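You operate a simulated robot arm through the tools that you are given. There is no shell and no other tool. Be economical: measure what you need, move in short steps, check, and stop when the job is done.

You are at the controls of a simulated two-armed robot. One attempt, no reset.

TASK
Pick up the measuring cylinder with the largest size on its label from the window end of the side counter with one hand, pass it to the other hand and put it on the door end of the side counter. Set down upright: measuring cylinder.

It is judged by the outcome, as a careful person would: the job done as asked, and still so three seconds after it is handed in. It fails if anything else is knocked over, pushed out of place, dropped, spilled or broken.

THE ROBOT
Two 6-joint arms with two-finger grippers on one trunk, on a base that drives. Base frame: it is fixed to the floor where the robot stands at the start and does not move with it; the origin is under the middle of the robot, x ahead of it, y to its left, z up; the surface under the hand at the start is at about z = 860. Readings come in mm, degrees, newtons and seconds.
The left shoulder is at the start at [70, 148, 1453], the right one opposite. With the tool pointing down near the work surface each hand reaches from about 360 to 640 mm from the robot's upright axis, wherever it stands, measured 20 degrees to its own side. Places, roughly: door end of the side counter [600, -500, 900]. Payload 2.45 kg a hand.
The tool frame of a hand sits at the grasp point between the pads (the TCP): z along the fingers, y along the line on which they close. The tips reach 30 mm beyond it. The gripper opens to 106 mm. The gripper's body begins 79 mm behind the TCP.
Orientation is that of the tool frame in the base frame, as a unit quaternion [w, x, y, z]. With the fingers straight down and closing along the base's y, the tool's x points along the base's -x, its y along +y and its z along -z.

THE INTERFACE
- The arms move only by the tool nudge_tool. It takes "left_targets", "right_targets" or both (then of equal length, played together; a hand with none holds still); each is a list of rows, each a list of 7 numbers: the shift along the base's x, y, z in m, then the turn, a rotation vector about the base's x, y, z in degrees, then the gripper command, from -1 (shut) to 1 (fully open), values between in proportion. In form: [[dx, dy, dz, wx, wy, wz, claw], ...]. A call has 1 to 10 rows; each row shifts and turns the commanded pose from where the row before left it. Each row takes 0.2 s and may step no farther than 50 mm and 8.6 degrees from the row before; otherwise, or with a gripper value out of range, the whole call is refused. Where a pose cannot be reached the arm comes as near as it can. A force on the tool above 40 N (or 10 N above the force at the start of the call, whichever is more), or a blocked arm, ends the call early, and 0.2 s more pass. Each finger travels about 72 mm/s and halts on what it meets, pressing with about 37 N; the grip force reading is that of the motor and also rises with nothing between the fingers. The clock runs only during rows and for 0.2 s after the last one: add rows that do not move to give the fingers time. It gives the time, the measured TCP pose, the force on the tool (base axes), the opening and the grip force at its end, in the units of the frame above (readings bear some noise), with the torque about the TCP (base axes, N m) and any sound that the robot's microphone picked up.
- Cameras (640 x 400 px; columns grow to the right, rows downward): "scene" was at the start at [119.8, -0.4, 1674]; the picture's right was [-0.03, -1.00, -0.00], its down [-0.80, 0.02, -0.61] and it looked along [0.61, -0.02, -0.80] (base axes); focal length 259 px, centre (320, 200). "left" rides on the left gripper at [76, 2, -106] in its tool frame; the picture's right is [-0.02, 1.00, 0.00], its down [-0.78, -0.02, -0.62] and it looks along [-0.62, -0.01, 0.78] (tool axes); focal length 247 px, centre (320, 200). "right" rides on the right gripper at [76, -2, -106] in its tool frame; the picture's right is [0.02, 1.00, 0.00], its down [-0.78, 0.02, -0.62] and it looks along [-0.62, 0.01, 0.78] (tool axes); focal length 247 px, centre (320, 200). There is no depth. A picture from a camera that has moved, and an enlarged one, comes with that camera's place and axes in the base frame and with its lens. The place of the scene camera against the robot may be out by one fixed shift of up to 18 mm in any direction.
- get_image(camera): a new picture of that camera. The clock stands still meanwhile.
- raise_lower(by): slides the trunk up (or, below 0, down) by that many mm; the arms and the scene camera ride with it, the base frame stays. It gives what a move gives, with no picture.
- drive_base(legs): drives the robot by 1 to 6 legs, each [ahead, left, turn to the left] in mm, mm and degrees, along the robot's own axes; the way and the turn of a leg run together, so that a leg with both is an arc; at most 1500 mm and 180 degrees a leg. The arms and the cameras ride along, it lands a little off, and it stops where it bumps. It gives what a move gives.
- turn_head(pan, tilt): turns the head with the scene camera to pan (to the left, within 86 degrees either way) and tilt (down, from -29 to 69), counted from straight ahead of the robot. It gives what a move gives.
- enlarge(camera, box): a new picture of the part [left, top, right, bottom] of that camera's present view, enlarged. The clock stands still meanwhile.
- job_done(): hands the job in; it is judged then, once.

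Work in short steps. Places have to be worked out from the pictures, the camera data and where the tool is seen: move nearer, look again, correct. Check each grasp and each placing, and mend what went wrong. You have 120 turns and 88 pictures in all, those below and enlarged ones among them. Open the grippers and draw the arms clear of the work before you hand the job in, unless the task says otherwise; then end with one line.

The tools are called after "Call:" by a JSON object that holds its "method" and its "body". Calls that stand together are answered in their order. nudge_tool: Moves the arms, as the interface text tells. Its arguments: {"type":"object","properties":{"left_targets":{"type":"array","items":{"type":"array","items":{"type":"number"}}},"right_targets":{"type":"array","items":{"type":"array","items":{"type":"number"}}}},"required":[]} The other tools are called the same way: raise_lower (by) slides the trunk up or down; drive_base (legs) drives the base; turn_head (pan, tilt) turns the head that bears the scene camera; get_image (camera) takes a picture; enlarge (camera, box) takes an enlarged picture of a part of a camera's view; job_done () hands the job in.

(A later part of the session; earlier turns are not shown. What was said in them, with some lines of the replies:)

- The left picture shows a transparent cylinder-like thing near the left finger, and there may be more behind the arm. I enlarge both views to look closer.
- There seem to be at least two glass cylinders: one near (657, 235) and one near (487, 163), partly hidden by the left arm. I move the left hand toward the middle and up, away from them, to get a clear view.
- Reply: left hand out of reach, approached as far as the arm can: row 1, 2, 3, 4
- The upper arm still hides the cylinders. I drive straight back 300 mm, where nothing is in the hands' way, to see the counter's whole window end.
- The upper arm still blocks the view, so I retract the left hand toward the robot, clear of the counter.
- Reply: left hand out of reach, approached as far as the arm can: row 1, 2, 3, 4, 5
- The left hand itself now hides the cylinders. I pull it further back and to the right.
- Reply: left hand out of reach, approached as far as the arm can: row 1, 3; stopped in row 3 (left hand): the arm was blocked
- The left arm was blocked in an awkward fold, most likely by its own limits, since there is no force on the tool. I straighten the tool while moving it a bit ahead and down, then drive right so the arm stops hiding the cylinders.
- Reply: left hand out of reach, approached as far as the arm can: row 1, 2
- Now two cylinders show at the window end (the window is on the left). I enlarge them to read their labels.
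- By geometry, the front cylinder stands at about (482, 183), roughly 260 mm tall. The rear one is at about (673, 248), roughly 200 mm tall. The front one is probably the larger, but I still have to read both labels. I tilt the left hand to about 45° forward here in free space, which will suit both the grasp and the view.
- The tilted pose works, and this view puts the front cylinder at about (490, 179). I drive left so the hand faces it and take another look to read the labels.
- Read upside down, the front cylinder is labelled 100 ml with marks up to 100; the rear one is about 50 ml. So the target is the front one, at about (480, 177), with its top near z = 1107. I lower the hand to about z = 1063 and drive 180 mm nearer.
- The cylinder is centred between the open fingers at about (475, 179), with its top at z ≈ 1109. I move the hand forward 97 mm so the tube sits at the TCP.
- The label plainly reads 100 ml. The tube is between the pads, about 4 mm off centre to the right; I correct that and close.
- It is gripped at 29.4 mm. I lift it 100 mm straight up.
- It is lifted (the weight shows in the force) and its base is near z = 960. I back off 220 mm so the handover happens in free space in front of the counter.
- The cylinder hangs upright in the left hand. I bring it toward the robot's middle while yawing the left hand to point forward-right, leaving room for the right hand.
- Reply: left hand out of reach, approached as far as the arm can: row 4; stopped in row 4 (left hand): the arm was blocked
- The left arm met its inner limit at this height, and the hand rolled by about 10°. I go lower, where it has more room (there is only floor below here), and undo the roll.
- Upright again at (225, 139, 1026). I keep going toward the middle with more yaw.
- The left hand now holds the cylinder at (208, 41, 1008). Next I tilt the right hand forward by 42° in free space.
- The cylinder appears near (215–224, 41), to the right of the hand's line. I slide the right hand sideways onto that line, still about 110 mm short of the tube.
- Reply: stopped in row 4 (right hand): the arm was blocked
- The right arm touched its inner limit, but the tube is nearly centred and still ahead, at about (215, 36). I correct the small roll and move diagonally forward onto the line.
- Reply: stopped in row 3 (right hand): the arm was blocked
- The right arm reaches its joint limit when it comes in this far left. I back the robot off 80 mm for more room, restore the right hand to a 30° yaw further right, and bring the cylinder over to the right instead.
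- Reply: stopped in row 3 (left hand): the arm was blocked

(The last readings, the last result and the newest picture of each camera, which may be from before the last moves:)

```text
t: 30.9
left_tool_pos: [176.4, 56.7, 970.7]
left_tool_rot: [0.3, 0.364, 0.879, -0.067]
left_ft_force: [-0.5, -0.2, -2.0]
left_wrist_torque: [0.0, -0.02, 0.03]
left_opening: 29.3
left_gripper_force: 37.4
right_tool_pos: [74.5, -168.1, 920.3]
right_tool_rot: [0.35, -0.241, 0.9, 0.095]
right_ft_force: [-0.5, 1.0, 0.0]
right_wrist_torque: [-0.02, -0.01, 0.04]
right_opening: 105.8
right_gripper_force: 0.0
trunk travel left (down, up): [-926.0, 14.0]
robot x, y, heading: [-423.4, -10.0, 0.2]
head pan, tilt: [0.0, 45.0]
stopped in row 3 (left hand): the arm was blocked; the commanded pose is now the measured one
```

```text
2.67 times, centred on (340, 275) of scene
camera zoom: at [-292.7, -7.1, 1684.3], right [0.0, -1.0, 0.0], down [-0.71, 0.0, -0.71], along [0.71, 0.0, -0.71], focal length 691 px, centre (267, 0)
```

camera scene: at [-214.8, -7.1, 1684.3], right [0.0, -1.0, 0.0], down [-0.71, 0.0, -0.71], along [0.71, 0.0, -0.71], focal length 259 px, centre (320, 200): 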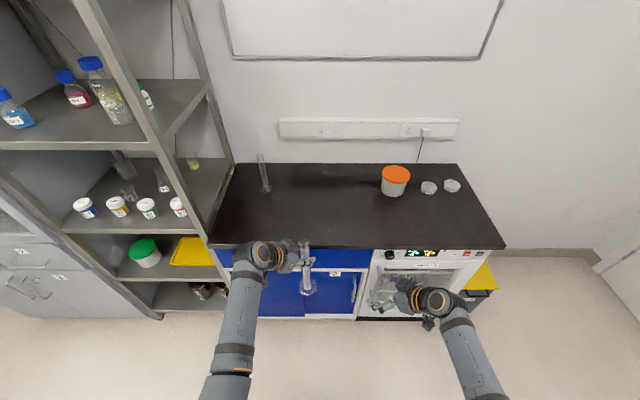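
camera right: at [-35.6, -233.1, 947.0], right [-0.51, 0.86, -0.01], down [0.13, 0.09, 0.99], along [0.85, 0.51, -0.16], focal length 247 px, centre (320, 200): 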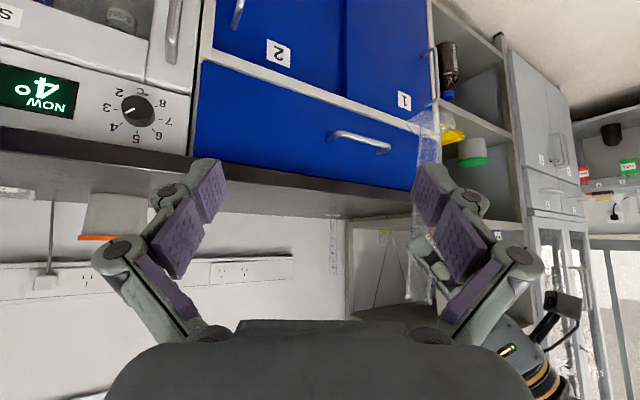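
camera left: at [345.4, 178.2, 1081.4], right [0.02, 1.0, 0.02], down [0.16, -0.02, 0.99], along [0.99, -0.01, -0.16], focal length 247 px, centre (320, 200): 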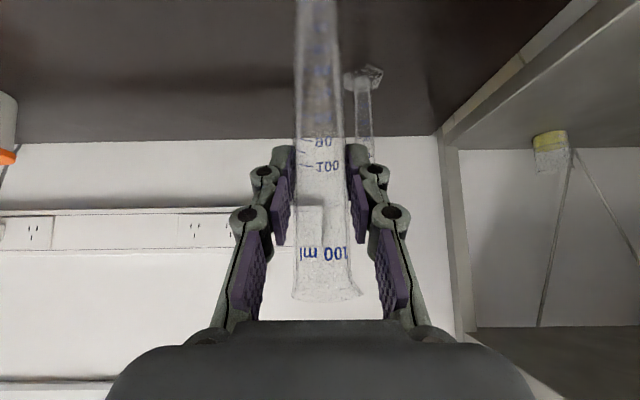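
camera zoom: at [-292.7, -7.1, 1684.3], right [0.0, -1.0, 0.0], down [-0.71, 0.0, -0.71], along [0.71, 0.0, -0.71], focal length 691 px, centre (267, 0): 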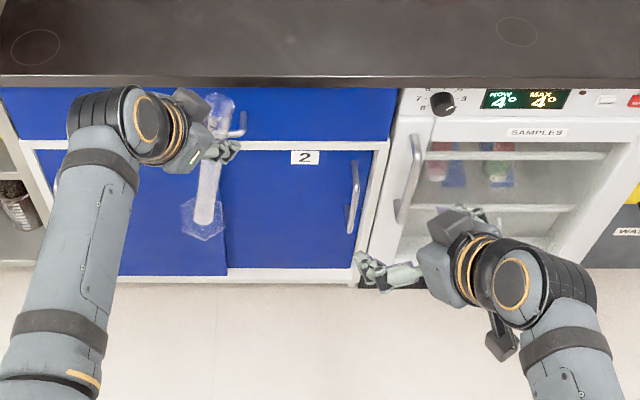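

Both arms have a joint limit when yawed far inward. I restore the left hand to a gentler 24° yaw with the cylinder upright, and test how far in each hand can come with less yaw, starting with the empty right hand at 10° yaw.

Call:
{"method": "nudge_tool", "body": {"left_targets": [[0, 0.01, 0.012, -2.9, -0.9, 6.2, -1], [0, 0.01, 0.012, -2.9, -0.9, 6.2, -1], [0, 0.01, 0.012, -2.9, -0.9, 6.2, -1]], "right_targets": [[0.02, 0, 0, 0, 0, -6.7, 1], [0.02, 0, 0, 0, 0, -6.7, 1], [0.02, 0, 0, 0, 0, -6.6, 1]]}}

Call:
{"method": "nudge_tool", "body": {"right_targets": [[0, 0.03, 0, 0, 0, 0, 1], [0, 0.03, 0, 0, 0, 0, 1], [0, 0.03, 0, 0, 0, 0, 1]]}}

```text
t: 31.7
left_tool_pos: [176.4, 84.6, 1007.1]
left_tool_rot: [0.355, 0.195, 0.911, -0.077]
left_ft_force: [-1.0, 0.3, -1.7]
left_wrist_torque: [0.01, 0.0, -0.02]
left_opening: 29.2
left_gripper_force: 36.9
right_tool_pos: [134.3, -167.6, 920.7]
right_tool_rot: [0.36, -0.08, 0.929, 0.032]
right_ft_force: [-1.3, -0.4, 0.8]
right_wrist_torque: [-0.02, 0.0, 0.01]
right_opening: 105.7
right_gripper_force: 0.1
trunk travel left (down, up): [-926.0, 14.0]
robot x, y, heading: [-422.2, -12.2, -0.1]
head pan, tilt: [0.0, 45.0]
```

```text
t: 32.7
left_tool_pos: [175.5, 84.2, 1007.1]
left_tool_rot: [0.356, 0.196, 0.91, -0.076]
left_ft_force: [-0.7, 0.2, -1.0]
left_wrist_torque: [0.01, 0.01, 0.0]
left_opening: 29.1
left_gripper_force: 37.3
right_tool_pos: [128.1, -139.9, 903.7]
right_tool_rot: [0.352, -0.101, 0.93, -0.021]
right_ft_force: [-0.7, -1.0, 0.1]
right_wrist_torque: [-0.05, -0.01, -0.01]
right_opening: 106.2
right_gripper_force: 0.0
trunk travel left (down, up): [-926.0, 14.0]
robot x, y, heading: [-418.3, -5.1, -0.1]
head pan, tilt: [0.0, 45.0]
stopped in row 3 (right hand): the arm was blocked; the commanded pose is now the measured one
```

The right arm stops again near the shoulder line even with little yaw. I look down at the arms to see what limits them.

Call:
{"method": "turn_head", "body": {"pan": 0, "tilt": 68}}

Call:
{"method": "get_image", "body": {"camera": "scene"}}

```text
t: 33.6
left_tool_pos: [175.5, 84.6, 1006.9]
left_tool_rot: [0.356, 0.196, 0.91, -0.076]
left_ft_force: [0.4, 0.2, -1.3]
left_wrist_torque: [-0.01, 0.01, 0.0]
left_opening: 29.1
left_gripper_force: 36.5
right_tool_pos: [129.8, -139.8, 903.6]
right_tool_rot: [0.352, -0.102, 0.93, -0.02]
right_ft_force: [0.1, 0.5, 0.3]
right_wrist_torque: [0.01, -0.04, -0.01]
right_opening: 105.8
right_gripper_force: 0.1
trunk travel left (down, up): [-926.0, 14.0]
robot x, y, heading: [-422.5, -10.2, -0.1]
head pan, tilt: [0.0, 68.0]
```

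```text
55 pictures are left
camera scene: at [-318.5, -7.5, 1656.3], right [0.0, -1.0, 0.0], down [-0.93, 0.0, -0.38], along [0.38, 0.0, -0.93], focal length 259 px, centre (320, 200)
```

scene: 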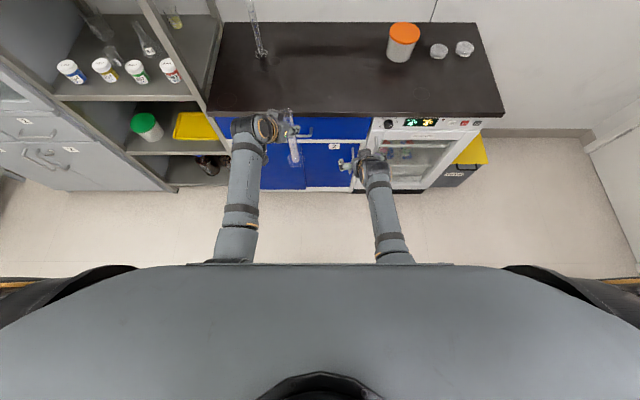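

The forearms come out from under the torso, so the elbows meet the trunk when the hands are close in and inward. Farther out there should be room, so I send the right hand forward to about 660 mm from the axis with a 30° yaw.

Call:
{"method": "nudge_tool", "body": {"right_targets": [[0.03, 0, 0.004, 1.6, 0.1, 5, 1], [0.03, 0, 0.004, 1.6, 0.1, 5, 1], [0.03, 0, 0.004, 1.6, 0.1, 5, 1], [0.02, 0, 0.004, 1.6, 0.1, 5, 1]]}}

Call:
{"method": "nudge_tool", "body": {"right_targets": [[0, 0.02, 0, 0, 0, 0, 1], [0, 0.02, 0, 0, 0, 0, 1], [0, 0.02, 0, 0, 0, 0, 1]]}}

Call:
{"method": "get_image", "body": {"camera": "right"}}

```text
t: 34.6
left_tool_pos: [176.1, 84.9, 1006.9]
left_tool_rot: [0.354, 0.197, 0.911, -0.077]
left_ft_force: [-0.1, 0.2, -1.6]
left_wrist_torque: [0.02, -0.02, -0.01]
left_opening: 28.9
left_gripper_force: 37.1
right_tool_pos: [239.7, -137.6, 919.8]
right_tool_rot: [0.351, -0.242, 0.9, 0.095]
right_ft_force: [0.2, -0.6, 0.0]
right_wrist_torque: [0.02, -0.02, 0.0]
right_opening: 106.2
right_gripper_force: 0.1
trunk travel left (down, up): [-926.0, 14.0]
robot x, y, heading: [-420.4, -10.7, -0.2]
head pan, tilt: [0.0, 68.0]
```

```text
t: 35.4
left_tool_pos: [174.1, 84.3, 1006.9]
left_tool_rot: [0.356, 0.195, 0.911, -0.076]
left_ft_force: [-1.1, -0.8, -1.4]
left_wrist_torque: [-0.01, 0.0, 0.02]
left_opening: 29.1
left_gripper_force: 37.2
right_tool_pos: [240.2, -77.2, 919.9]
right_tool_rot: [0.352, -0.241, 0.9, 0.093]
right_ft_force: [0.4, 0.5, -0.2]
right_wrist_torque: [-0.01, -0.01, 0.0]
right_opening: 106.2
right_gripper_force: 0.0
trunk travel left (down, up): [-926.0, 14.0]
robot x, y, heading: [-423.8, -8.7, -0.3]
head pan, tilt: [0.0, 68.0]
```

```text
54 pictures are left
camera right: at [128.6, -142.6, 945.4], right [-0.51, 0.86, -0.02], down [0.12, 0.09, 0.99], along [0.85, 0.5, -0.15], focal length 247 px, centre (320, 200)
```

right: 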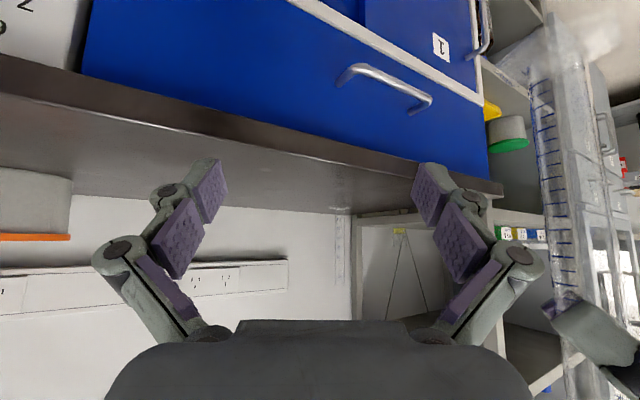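

That works. A larger right yaw makes the approach more sideways and keeps its elbow clear, so I turn it to about 55° and move it to a standoff near (170, -100).

Call:
{"method": "nudge_tool", "body": {"right_targets": [[-0.02, -0.01, 0, 0, 0, 8, 1], [-0.02, -0.01, 0, 0, 0, 8, 1], [-0.02, -0.01, 0, 0, 0, 8, 1]]}}

Call:
{"method": "nudge_tool", "body": {"left_targets": [[0.02, -0.02, 0, 0, 0, 0, -1], [0.02, -0.02, 0, 0, 0, 0, -1]]}}

Call:
{"method": "get_image", "body": {"camera": "right"}}

```text
t: 36.2
left_tool_pos: [175.1, 84.3, 1007.4]
left_tool_rot: [0.356, 0.196, 0.911, -0.077]
left_ft_force: [0.5, 0.3, -1.0]
left_wrist_torque: [0.01, 0.01, -0.03]
left_opening: 29.0
left_gripper_force: 37.3
right_tool_pos: [178.8, -108.2, 919.8]
right_tool_rot: [0.325, -0.423, 0.829, 0.166]
right_ft_force: [-0.1, 0.2, -0.1]
right_wrist_torque: [-0.02, 0.02, 0.0]
right_opening: 105.9
right_gripper_force: 0.0
trunk travel left (down, up): [-926.0, 14.0]
robot x, y, heading: [-415.7, -7.6, -0.1]
head pan, tilt: [0.0, 68.0]
```

```text
t: 37.0
left_tool_pos: [209.7, 80.9, 989.1]
left_tool_rot: [0.343, 0.198, 0.917, -0.05]
left_ft_force: [0.4, 0.5, -1.7]
left_wrist_torque: [0.0, 0.02, 0.0]
left_opening: 29.2
left_gripper_force: 37.1
right_tool_pos: [178.6, -106.9, 919.0]
right_tool_rot: [0.324, -0.424, 0.829, 0.165]
right_ft_force: [0.3, 0.0, 0.7]
right_wrist_torque: [-0.02, -0.01, 0.02]
right_opening: 106.2
right_gripper_force: 0.0
trunk travel left (down, up): [-926.0, 14.0]
robot x, y, heading: [-420.2, -4.7, 0.0]
head pan, tilt: [0.0, 68.0]
stopped in row 2 (left hand): the arm was blocked; the commanded pose is now the measured one
```

```text
53 pictures are left
camera right: at [103.8, -212.2, 945.3], right [-0.82, 0.58, -0.02], down [0.08, 0.13, 0.99], along [0.57, 0.81, -0.15], focal length 247 px, centre (320, 200)
```

right: 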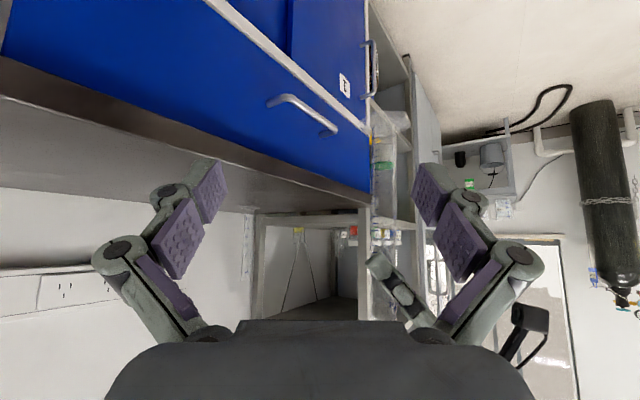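

The left arm's limit depends on its wrist staying near the shoulder line. Yawing it to -60° lets the tube come to the middle while the wrist stays out left, so I do that together with an inward move.

Call:
{"method": "nudge_tool", "body": {"left_targets": [[-0.004, -0.013, -0.002, -0.7, 0, -7.4, -1], [-0.004, -0.015, -0.002, -0.7, 0, -7.4, -1], [-0.004, -0.015, -0.002, -0.7, 0, -7.4, -1], [-0.004, -0.015, -0.002, -0.6, 0, -7.3, -1], [-0.004, -0.015, -0.001, -0.6, 0, -7.3, -1]]}}

Call:
{"method": "get_image", "body": {"camera": "right"}}

Call:
{"method": "enlarge", "body": {"camera": "scene", "box": [200, 80, 440, 230]}}

```text
t: 38.2
left_tool_pos: [190.9, 5.6, 980.4]
left_tool_rot: [0.315, 0.468, 0.805, -0.183]
left_ft_force: [-0.3, 0.0, -1.5]
left_wrist_torque: [-0.02, 0.01, 0.01]
left_opening: 29.3
left_gripper_force: 37.0
right_tool_pos: [178.9, -107.2, 919.4]
right_tool_rot: [0.325, -0.423, 0.83, 0.165]
right_ft_force: [-0.6, 0.0, 0.8]
right_wrist_torque: [0.06, 0.01, -0.02]
right_opening: 106.3
right_gripper_force: 0.0
trunk travel left (down, up): [-926.0, 14.0]
robot x, y, heading: [-420.1, -10.1, -0.2]
head pan, tilt: [0.0, 68.0]
```

```text
52 pictures are left
camera right: at [104.4, -212.3, 944.7], right [-0.82, 0.58, -0.01], down [0.08, 0.13, 0.99], along [0.57, 0.81, -0.15], focal length 247 px, centre (320, 200)
```

right: 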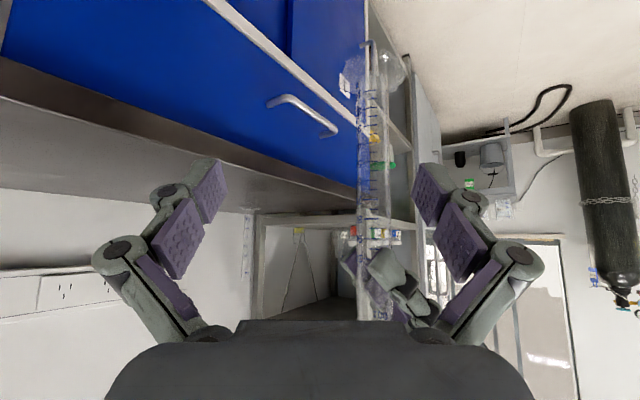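

```text
2.67 times, centred on (320, 155) of scene
camera zoom: at [-317.8, -7.7, 1656.2], right [0.0, -1.0, 0.0], down [-0.93, 0.0, -0.37], along [0.37, 0.0, -0.93], focal length 691 px, centre (320, 320)
```

zoom: 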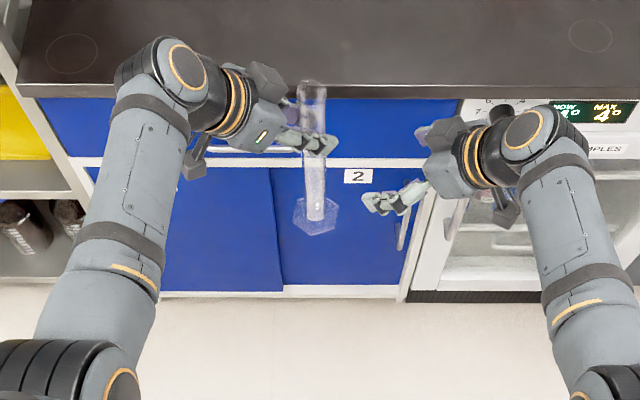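

Both hands are now well placed. The tube is at about (193, 3) and the right hand is 53 mm off to one side, so I slide it sideways and down onto the approach line.

Call:
{"method": "nudge_tool", "body": {"right_targets": [[-0.021, 0.016, -0.013, 0, 0, 0, 1], [-0.022, 0.015, -0.013, 0, 0, 0, 1]]}}

Call:
{"method": "get_image", "body": {"camera": "right"}}

```text
t: 38.8
left_tool_pos: [189.9, 6.6, 980.6]
left_tool_rot: [0.316, 0.467, 0.806, -0.184]
left_ft_force: [-0.2, 0.8, -1.8]
left_wrist_torque: [0.0, -0.01, -0.03]
left_opening: 29.0
left_gripper_force: 37.4
right_tool_pos: [135.1, -76.4, 895.4]
right_tool_rot: [0.325, -0.423, 0.83, 0.165]
right_ft_force: [0.3, -0.3, -0.1]
right_wrist_torque: [-0.03, 0.01, 0.03]
right_opening: 105.9
right_gripper_force: 0.1
trunk travel left (down, up): [-926.0, 14.0]
robot x, y, heading: [-417.2, -11.8, -0.1]
head pan, tilt: [0.0, 68.0]
```

```text
50 pictures are left
camera right: at [59.9, -181.0, 920.0], right [-0.82, 0.58, -0.02], down [0.07, 0.13, 0.99], along [0.57, 0.81, -0.15], focal length 247 px, centre (320, 200)
```

right: 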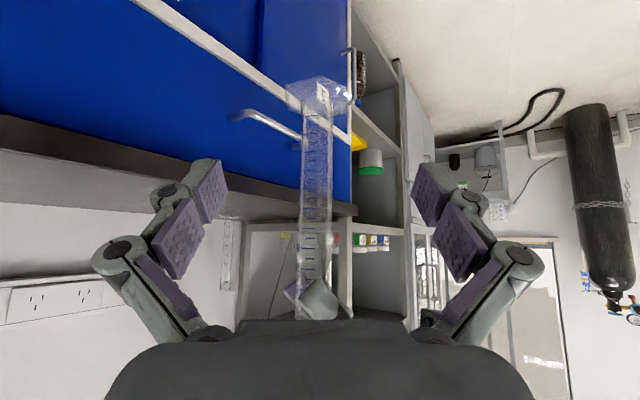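

The tube is centred between the right fingers. I move forward along the pointing direction, ending 95 mm below the left grip.

Call:
{"method": "nudge_tool", "body": {"right_targets": [[0.019, 0.026, -0.004, 0, 0, 0, 1], [0.019, 0.026, -0.004, 0, 0, 0, 1], [0.012, 0.016, -0.003, 0, 0, 0, 1]]}}

Call:
{"method": "get_image", "body": {"camera": "right"}}

```text
t: 39.6
left_tool_pos: [190.8, 3.9, 980.7]
left_tool_rot: [0.315, 0.467, 0.806, -0.183]
left_ft_force: [0.1, -0.3, -1.9]
left_wrist_torque: [0.04, -0.01, 0.02]
left_opening: 29.1
left_gripper_force: 36.8
right_tool_pos: [185.4, -9.5, 881.4]
right_tool_rot: [0.324, -0.423, 0.83, 0.166]
right_ft_force: [-0.1, -0.2, -0.2]
right_wrist_torque: [0.01, 0.0, 0.01]
right_opening: 105.9
right_gripper_force: 0.0
trunk travel left (down, up): [-926.0, 14.0]
robot x, y, heading: [-417.3, -12.0, 0.0]
head pan, tilt: [0.0, 68.0]
```

```text
49 pictures are left
camera right: at [110.4, -113.3, 907.6], right [-0.82, 0.58, -0.01], down [0.08, 0.14, 0.99], along [0.57, 0.81, -0.15], focal length 247 px, centre (320, 200)
```

right: 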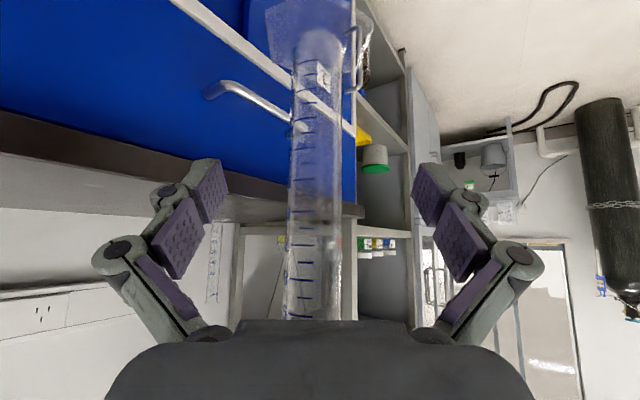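

The tube is about 8 mm ahead of the TCP and centred. I finish the approach and close the right gripper while the left keeps holding.

Call:
{"method": "nudge_tool", "body": {"right_targets": [[0.006, 0.005, 0, 0, 0, 0, 1], [0, 0, 0, 0, 0, 0, 0.2], [0, 0, 0, 0, 0, 0, -0.3], [0, 0, 0, 0, 0, 0, -1], [0, 0, 0, 0, 0, 0, -1], [0, 0, 0, 0, 0, 0, -1]], "left_targets": [[0, 0, 0, 0, 0, 0, -1], [0, 0, 0, 0, 0, 0, -1], [0, 0, 0, 0, 0, 0, -1], [0, 0, 0, 0, 0, 0, -1], [0, 0, 0, 0, 0, 0, -1], [0, 0, 0, 0, 0, 0, -1]]}}

Call:
{"method": "get_image", "body": {"camera": "right"}}

Call:
{"method": "enlarge", "body": {"camera": "scene", "box": [220, 80, 420, 205]}}

```text
t: 41.0
left_tool_pos: [190.5, 5.1, 980.8]
left_tool_rot: [0.316, 0.467, 0.805, -0.183]
left_ft_force: [-3.2, 2.2, 0.7]
left_wrist_torque: [-0.42, 0.45, -0.17]
left_opening: 29.0
left_gripper_force: 36.8
right_tool_pos: [191.1, -3.4, 881.8]
right_tool_rot: [0.324, -0.422, 0.831, 0.164]
right_ft_force: [3.4, -2.7, 0.2]
right_wrist_torque: [0.65, -0.18, 0.17]
right_opening: 28.9
right_gripper_force: 37.0
trunk travel left (down, up): [-926.0, 14.0]
robot x, y, heading: [-417.7, -12.1, -0.0]
head pan, tilt: [0.0, 68.0]
```

```text
48 pictures are left
camera right: at [116.3, -108.8, 908.1], right [-0.82, 0.58, -0.02], down [0.08, 0.14, 0.99], along [0.57, 0.81, -0.15], focal length 247 px, centre (320, 200)
```

right: 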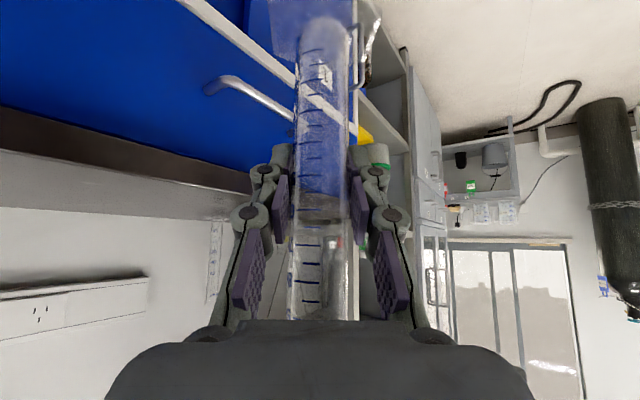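

```text
3.20 times, centred on (320, 142) of scene
camera zoom: at [-318.7, -7.5, 1656.3], right [0.0, -1.0, 0.0], down [-0.93, 0.0, -0.37], along [0.37, 0.0, -0.93], focal length 829 px, centre (320, 384)
```

zoom: 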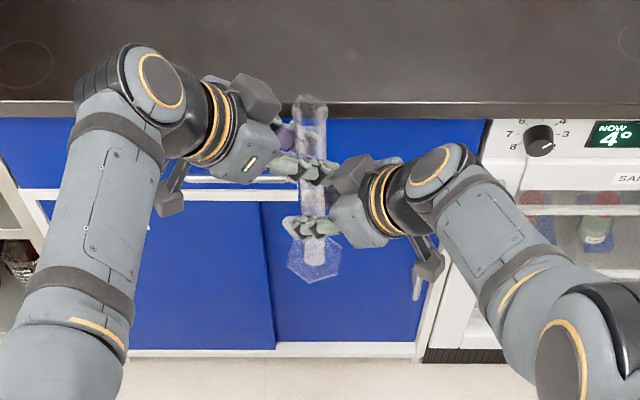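

Both hands hold the tube (28.9 and 29.0 mm). The left hand lets go.

Call:
{"method": "nudge_tool", "body": {"left_targets": [[0, 0, 0, 0, 0, 0, -0.2], [0, 0, 0, 0, 0, 0, 0.4], [0, 0, 0, 0, 0, 0, 1], [0, 0, 0, 0, 0, 0, 1]], "right_targets": [[0, 0, 0, 0, 0, 0, -1], [0, 0, 0, 0, 0, 0, -1], [0, 0, 0, 0, 0, 0, -1], [0, 0, 0, 0, 0, 0, -1]]}}

Call:
{"method": "nudge_tool", "body": {"left_targets": [[-0.015, 0.026, 0.005, 0, 0, 0, 1], [-0.015, 0.026, 0.005, 0, 0, 0, 1], [-0.015, 0.026, 0.005, 0, 0, 0, 1], [-0.005, 0.035, 0, 0, 0, 0, 1]], "right_targets": [[0, 0, 0, 0, 0, 0, -1], [0, 0, 0, 0, 0, 0, -1], [0, 0, 0, 0, 0, 0, -1], [0, 0, 0, 0, 0, 0, -1]]}}

Call:
{"method": "enlarge", "body": {"camera": "scene", "box": [200, 60, 440, 210]}}

```text
t: 42.0
left_tool_pos: [190.4, 5.1, 981.3]
left_tool_rot: [0.316, 0.467, 0.805, -0.184]
left_ft_force: [0.5, 1.4, 2.3]
left_wrist_torque: [-0.07, 0.07, -0.02]
left_opening: 104.9
left_gripper_force: 0.0
right_tool_pos: [190.8, -5.3, 882.6]
right_tool_rot: [0.325, -0.422, 0.83, 0.163]
right_ft_force: [-0.3, -1.7, -1.2]
right_wrist_torque: [0.19, -0.1, 0.06]
right_opening: 29.0
right_gripper_force: 37.2
trunk travel left (down, up): [-926.0, 14.0]
robot x, y, heading: [-419.3, -9.0, 0.1]
head pan, tilt: [0.0, 68.0]
```

```text
t: 43.0
left_tool_pos: [139.5, 120.0, 995.8]
left_tool_rot: [0.316, 0.467, 0.805, -0.185]
left_ft_force: [-0.8, -1.1, 0.8]
left_wrist_torque: [-0.02, 0.0, -0.04]
left_opening: 106.1
left_gripper_force: 0.1
right_tool_pos: [190.3, -3.2, 881.7]
right_tool_rot: [0.323, -0.423, 0.83, 0.164]
right_ft_force: [0.7, 0.7, 0.2]
right_wrist_torque: [0.0, 0.01, 0.03]
right_opening: 29.0
right_gripper_force: 36.6
trunk travel left (down, up): [-926.0, 14.0]
robot x, y, heading: [-420.3, -8.3, -0.3]
head pan, tilt: [0.0, 68.0]
```

```text
2.67 times, centred on (320, 135) of scene
camera zoom: at [-318.6, -4.8, 1656.3], right [0.0, -1.0, 0.0], down [-0.93, 0.0, -0.37], along [0.37, 0.0, -0.93], focal length 691 px, centre (320, 373)
```

zoom: 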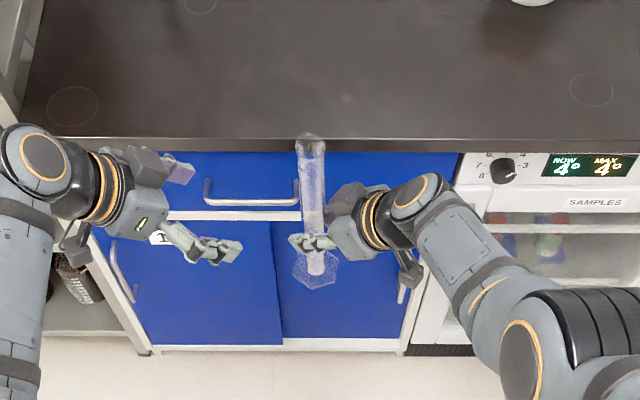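

The handover is done: the right hand alone holds the cylinder and the left is clear. I now swing the right hand to its own side, taking out most of the yaw and raising the cylinder so its base clears the counter.

Call:
{"method": "nudge_tool", "body": {"right_targets": [[0.005, -0.033, 0.026, 0, 0, -7.4, -1], [0.005, -0.033, 0.026, 0, 0, -7.4, -1], [0.005, -0.033, 0.026, 0, 0, -7.4, -1], [0.005, -0.033, 0.026, 0, 0, -7.4, -1], [0.005, -0.033, 0.026, 0, 0, -7.4, -1], [0.005, -0.033, 0.026, 0, 0, -7.4, -1]]}}

Call:
{"method": "turn_head", "body": {"pan": -15, "tilt": 45}}

Call:
{"method": "get_image", "body": {"camera": "scene"}}

```text
t: 44.4
left_tool_pos: [139.8, 118.8, 995.9]
left_tool_rot: [0.315, 0.466, 0.806, -0.183]
left_ft_force: [0.6, 0.6, -0.3]
left_wrist_torque: [0.03, 0.0, 0.02]
left_opening: 106.1
left_gripper_force: 0.1
right_tool_pos: [221.9, -203.4, 1038.5]
right_tool_rot: [0.362, -0.077, 0.928, 0.031]
right_ft_force: [-0.5, 1.4, -2.9]
right_wrist_torque: [0.03, 0.0, 0.01]
right_opening: 29.0
right_gripper_force: 37.1
trunk travel left (down, up): [-926.0, 14.0]
robot x, y, heading: [-419.7, -10.6, 0.1]
head pan, tilt: [0.0, 68.0]
```

```text
t: 45.3
left_tool_pos: [139.6, 118.5, 996.5]
left_tool_rot: [0.315, 0.467, 0.805, -0.183]
left_ft_force: [-0.2, -0.6, -0.3]
left_wrist_torque: [0.04, 0.03, -0.01]
left_opening: 105.9
left_gripper_force: 0.0
right_tool_pos: [221.5, -202.0, 1039.4]
right_tool_rot: [0.363, -0.079, 0.928, 0.03]
right_ft_force: [0.4, 0.5, -2.7]
right_wrist_torque: [0.0, -0.02, -0.01]
right_opening: 29.2
right_gripper_force: 36.8
trunk travel left (down, up): [-926.0, 14.0]
robot x, y, heading: [-418.0, -11.4, -0.0]
head pan, tilt: [-15.0, 45.0]
```

```text
45 pictures are left
camera scene: at [-296.9, -28.3, 1684.3], right [-0.26, -0.97, 0.0], down [-0.68, 0.18, -0.71], along [0.68, -0.18, -0.71], focal length 259 px, centre (320, 200)
```

scene: 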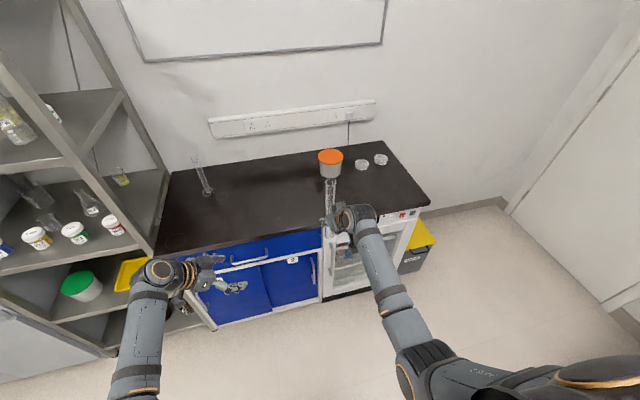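

The cylinder is upright, with its base at about z = 944. I drive right 315 mm, then forward 230 mm, and look.

Call:
{"method": "drive_base", "body": {"legs": [[0, -315, 0], [230, 0, 0]]}}

Call:
{"method": "turn_head", "body": {"pan": -20, "tilt": 50}}

Call:
{"method": "get_image", "body": {"camera": "scene"}}

Call:
{"method": "get_image", "body": {"camera": "right"}}

```text
t: 48.7
left_tool_pos: [367.7, -196.9, 997.9]
left_tool_rot: [0.316, 0.467, 0.805, -0.183]
left_ft_force: [-1.1, -0.4, 1.0]
left_wrist_torque: [0.01, -0.04, 0.0]
left_opening: 105.9
left_gripper_force: 0.1
right_tool_pos: [447.9, -516.2, 1040.0]
right_tool_rot: [0.363, -0.079, 0.928, 0.031]
right_ft_force: [-0.2, 0.2, -1.8]
right_wrist_torque: [0.0, -0.04, -0.01]
right_opening: 28.9
right_gripper_force: 36.8
trunk travel left (down, up): [-926.0, 14.0]
robot x, y, heading: [-191.2, -322.9, 0.3]
head pan, tilt: [-15.0, 45.0]
```

```text
t: 49.4
left_tool_pos: [368.9, -197.4, 996.0]
left_tool_rot: [0.316, 0.467, 0.806, -0.183]
left_ft_force: [-0.1, -0.5, 0.4]
left_wrist_torque: [0.03, -0.02, -0.01]
left_opening: 106.2
left_gripper_force: 0.1
right_tool_pos: [449.0, -516.6, 1039.3]
right_tool_rot: [0.363, -0.078, 0.928, 0.03]
right_ft_force: [-0.2, 0.0, -1.6]
right_wrist_torque: [0.0, 0.03, 0.01]
right_opening: 29.5
right_gripper_force: 37.2
trunk travel left (down, up): [-926.0, 14.0]
robot x, y, heading: [-192.2, -322.7, 0.0]
head pan, tilt: [-20.0, 50.0]
```

```text
44 pictures are left
camera scene: at [-74.1, -348.7, 1677.5], right [-0.34, -0.94, 0.0], down [-0.72, 0.26, -0.64], along [0.6, -0.22, -0.77], focal length 259 px, centre (320, 200)
```

scene: 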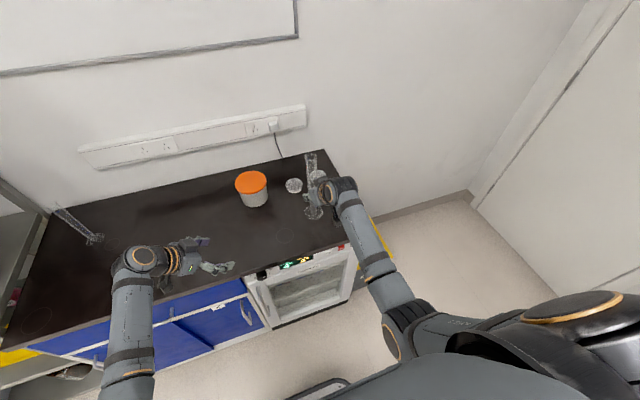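

```text
43 pictures are left
camera right: at [323.1, -539.8, 1064.3], right [-0.18, 0.98, -0.02], down [0.15, 0.04, 0.99], along [0.97, 0.18, -0.15], focal length 247 px, centre (320, 200)
```

right: 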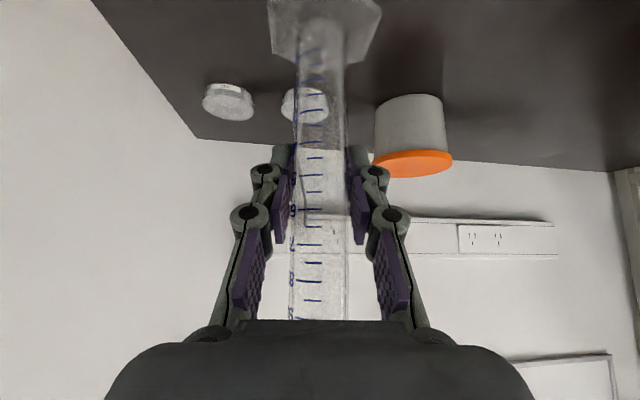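

The dishes are near (664, -500) and (685, -614), and the jar near (627, -352). I will set the cylinder at about (525, -517), well clear of them, so I drive 76 mm forward.

Call:
{"method": "drive_base", "body": {"legs": [[76, 0, 0]]}}

Call:
{"method": "nudge_tool", "body": {"right_targets": [[0, 0, -0.025, 0, 0, 0, -1], [0, 0, -0.025, 0, 0, 0, -1]]}}

Call:
{"method": "get_image", "body": {"camera": "right"}}

Call:
{"method": "enlarge", "body": {"camera": "scene", "box": [220, 120, 420, 280]}}

```text
t: 50.4
left_tool_pos: [438.8, -197.1, 998.8]
left_tool_rot: [0.317, 0.469, 0.804, -0.183]
left_ft_force: [-0.5, -0.2, 0.2]
left_wrist_torque: [0.01, -0.06, 0.01]
left_opening: 105.7
left_gripper_force: 0.0
right_tool_pos: [520.3, -517.0, 1042.3]
right_tool_rot: [0.365, -0.077, 0.927, 0.028]
right_ft_force: [-0.9, 0.4, -1.9]
right_wrist_torque: [-0.02, 0.04, -0.03]
right_opening: 29.0
right_gripper_force: 37.3
trunk travel left (down, up): [-926.0, 14.0]
robot x, y, heading: [-118.7, -321.9, -0.2]
head pan, tilt: [-20.0, 50.0]
```

```text
t: 51.0
left_tool_pos: [441.2, -198.8, 997.1]
left_tool_rot: [0.315, 0.468, 0.805, -0.183]
left_ft_force: [0.0, 0.3, 0.1]
left_wrist_torque: [0.03, -0.03, 0.02]
left_opening: 106.0
left_gripper_force: 0.0
right_tool_pos: [522.9, -517.6, 990.7]
right_tool_rot: [0.363, -0.077, 0.928, 0.029]
right_ft_force: [-1.0, -0.8, -2.6]
right_wrist_torque: [0.01, 0.01, -0.04]
right_opening: 29.4
right_gripper_force: 37.2
trunk travel left (down, up): [-926.0, 14.0]
robot x, y, heading: [-117.4, -321.9, 0.0]
head pan, tilt: [-20.0, 50.0]
```

```text
42 pictures are left
camera right: at [395.6, -539.9, 1014.8], right [-0.18, 0.98, -0.02], down [0.15, 0.04, 0.99], along [0.97, 0.18, -0.15], focal length 247 px, centre (320, 200)
```

right: 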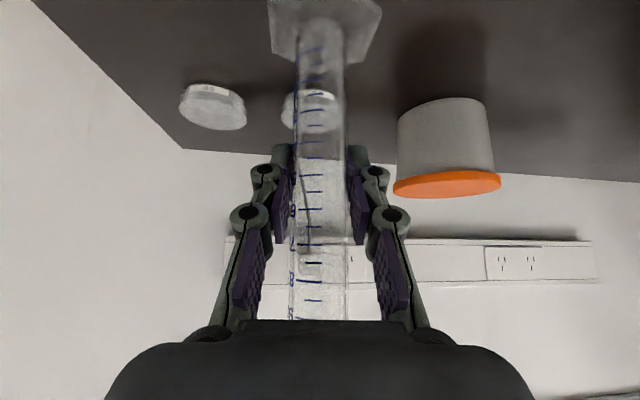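

```text
2.50 times, centred on (320, 200) of scene
camera zoom: at [-1.9, -348.9, 1677.8], right [-0.34, -0.94, 0.0], down [-0.72, 0.26, -0.64], along [0.6, -0.22, -0.77], focal length 648 px, centre (320, 200)
```

zoom: 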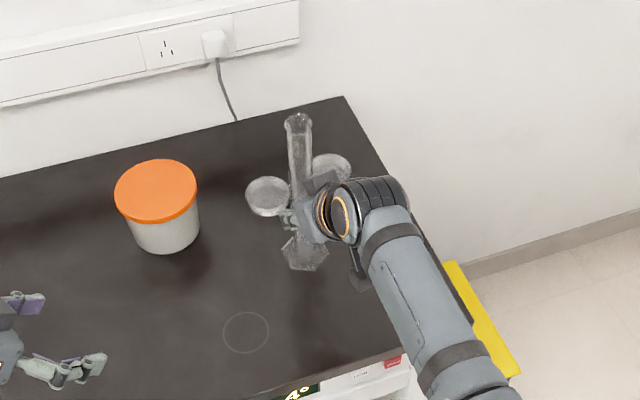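

The spot is clear. I lower 22 mm, then continue in small steps, watching the vertical force for contact.

Call:
{"method": "nudge_tool", "body": {"right_targets": [[0, 0, -0.012, 0, 0, 0, -1], [0, 0, -0.01, 0, 0, 0, -1], [0, 0, -0.004, 0, 0, 0, -1], [0, 0, -0.003, 0, 0, 0, -1]]}}

Call:
{"method": "enlarge", "body": {"camera": "scene", "box": [280, 140, 360, 240]}}

```text
t: 52.0
left_tool_pos: [445.4, -197.6, 995.9]
left_tool_rot: [0.315, 0.467, 0.805, -0.184]
left_ft_force: [-0.4, -0.2, 0.3]
left_wrist_torque: [-0.01, 0.03, -0.01]
left_opening: 106.1
left_gripper_force: 0.1
right_tool_pos: [525.7, -516.7, 958.9]
right_tool_rot: [0.362, -0.077, 0.928, 0.03]
right_ft_force: [-0.2, 0.3, -1.7]
right_wrist_torque: [0.04, 0.02, -0.01]
right_opening: 29.1
right_gripper_force: 36.7
trunk travel left (down, up): [-926.0, 14.0]
robot x, y, heading: [-118.1, -324.0, 0.0]
head pan, tilt: [-20.0, 50.0]
```

```text
4.00 times, centred on (320, 190) of scene
camera zoom: at [1.7, -348.7, 1677.5], right [-0.34, -0.94, 0.0], down [-0.72, 0.26, -0.64], along [0.6, -0.22, -0.77], focal length 1037 px, centre (320, 240)
```

zoom: 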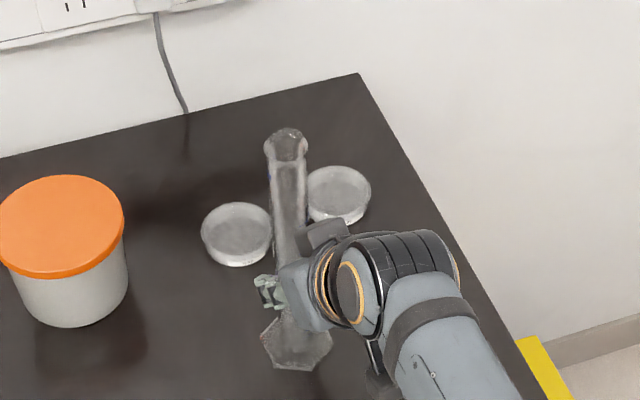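

No contact yet, so I go down 2 mm at a time.

Call:
{"method": "nudge_tool", "body": {"right_targets": [[0, 0, -0.002, 0, 0, 0, -1], [0, 0, -0.002, 0, 0, 0, -1], [0, 0, 0, 0, 0, 0, -1]]}}

```text
t: 52.8
left_tool_pos: [442.8, -197.4, 996.9]
left_tool_rot: [0.315, 0.468, 0.805, -0.184]
left_ft_force: [-0.1, -0.3, -0.6]
left_wrist_torque: [0.02, 0.02, 0.0]
left_opening: 105.9
left_gripper_force: 0.1
right_tool_pos: [524.9, -518.0, 957.7]
right_tool_rot: [0.365, -0.078, 0.927, 0.03]
right_ft_force: [1.4, -0.9, 7.4]
right_wrist_torque: [0.11, -0.37, -0.07]
right_opening: 29.0
right_gripper_force: 37.5
trunk travel left (down, up): [-926.0, 14.0]
robot x, y, heading: [-115.1, -323.1, -0.1]
head pan, tilt: [-20.0, 50.0]
```

Contact: 7.4 N upward at z ≈ 957.5, just as predicted. I relieve it by 1 mm and open the fingers gently.

Call:
{"method": "nudge_tool", "body": {"right_targets": [[0, 0, 0.001, 0, 0, 0, -1], [0, 0, 0, 0, 0, 0, -0.4], [0, 0, 0, 0, 0, 0, -0.25], [0, 0, 0, 0, 0, 0, 0.2], [0, 0, 0, 0, 0, 0, 0.7], [0, 0, 0, 0, 0, 0, 1], [0, 0, 0, 0, 0, 0, 1]]}}

Call:
{"method": "get_image", "body": {"camera": "right"}}

```text
t: 54.4
left_tool_pos: [443.7, -196.7, 994.9]
left_tool_rot: [0.316, 0.467, 0.805, -0.183]
left_ft_force: [-0.6, 0.6, 0.0]
left_wrist_torque: [0.0, 0.02, 0.01]
left_opening: 106.0
left_gripper_force: 0.0
right_tool_pos: [525.8, -516.1, 956.4]
right_tool_rot: [0.363, -0.078, 0.928, 0.03]
right_ft_force: [-0.9, 0.0, 0.2]
right_wrist_torque: [0.01, -0.02, 0.04]
right_opening: 106.0
right_gripper_force: 0.2
trunk travel left (down, up): [-926.0, 14.0]
robot x, y, heading: [-118.3, -322.0, 0.2]
head pan, tilt: [-20.0, 50.0]
```

```text
39 pictures are left
camera right: at [398.2, -539.6, 982.5], right [-0.18, 0.98, -0.02], down [0.15, 0.04, 0.99], along [0.97, 0.18, -0.15], focal length 247 px, centre (320, 200)
```

right: 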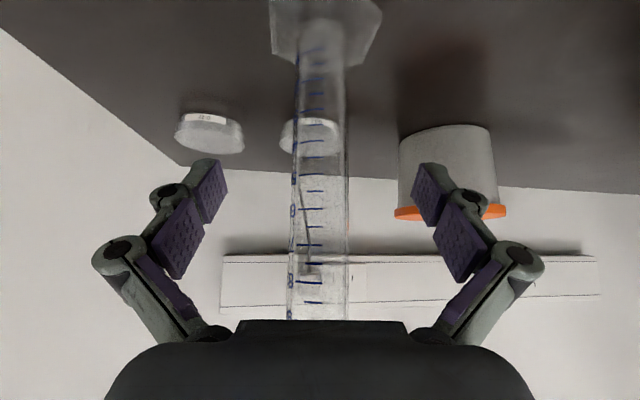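

The cylinder stands free between the open fingers. I retreat along the hand's pointing direction by driving back.

Call:
{"method": "drive_base", "body": {"legs": [[-300, -48, 0]]}}

Call:
{"method": "get_image", "body": {"camera": "scene"}}

Call:
{"method": "get_image", "body": {"camera": "right"}}

```text
t: 56.5
left_tool_pos: [145.1, -244.8, 994.5]
left_tool_rot: [0.315, 0.468, 0.805, -0.184]
left_ft_force: [0.6, 0.6, 0.4]
left_wrist_torque: [0.02, 0.05, 0.01]
left_opening: 106.2
left_gripper_force: 0.3
right_tool_pos: [225.7, -565.5, 955.4]
right_tool_rot: [0.362, -0.077, 0.928, 0.029]
right_ft_force: [0.3, -0.2, 0.0]
right_wrist_torque: [0.0, 0.03, 0.01]
right_opening: 105.7
right_gripper_force: 0.0
trunk travel left (down, up): [-926.0, 14.0]
robot x, y, heading: [-418.5, -370.1, -0.1]
head pan, tilt: [-20.0, 50.0]
```

```text
38 pictures are left
camera scene: at [-296.7, -395.8, 1677.3], right [-0.34, -0.94, 0.0], down [-0.72, 0.26, -0.64], along [0.6, -0.22, -0.77], focal length 259 px, centre (320, 200)
```

scene: 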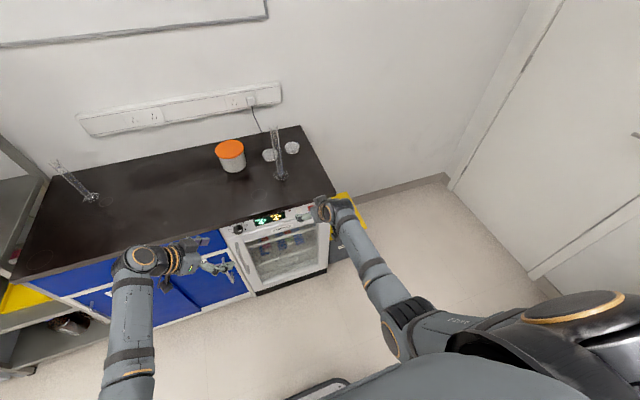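

```text
37 pictures are left
camera right: at [98.8, -587.7, 981.7], right [-0.18, 0.98, -0.02], down [0.15, 0.04, 0.99], along [0.97, 0.17, -0.16], focal length 247 px, centre (320, 200)
```

right: 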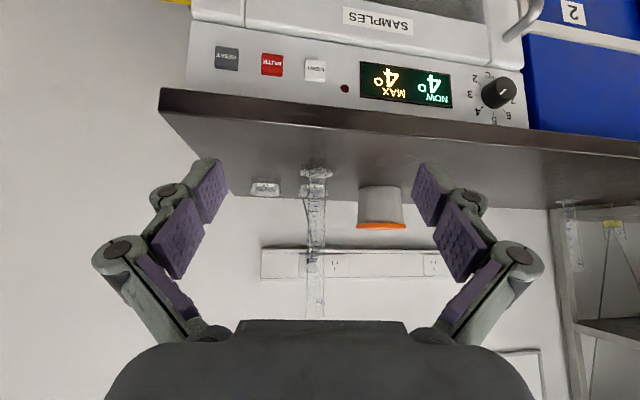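

The 100 ml cylinder stands upright on the door end. The other cylinder, the jar and the dishes are undisturbed, both hands are open and clear, so I hand the job in.

Call:
{"method": "job_done", "body": {}}

```text
The job is handed in.
```

I took the 100 ml measuring cylinder from the window end with the left hand, passed it to the right, and set it upright on the door end of the side counter. Nothing else was disturbed.
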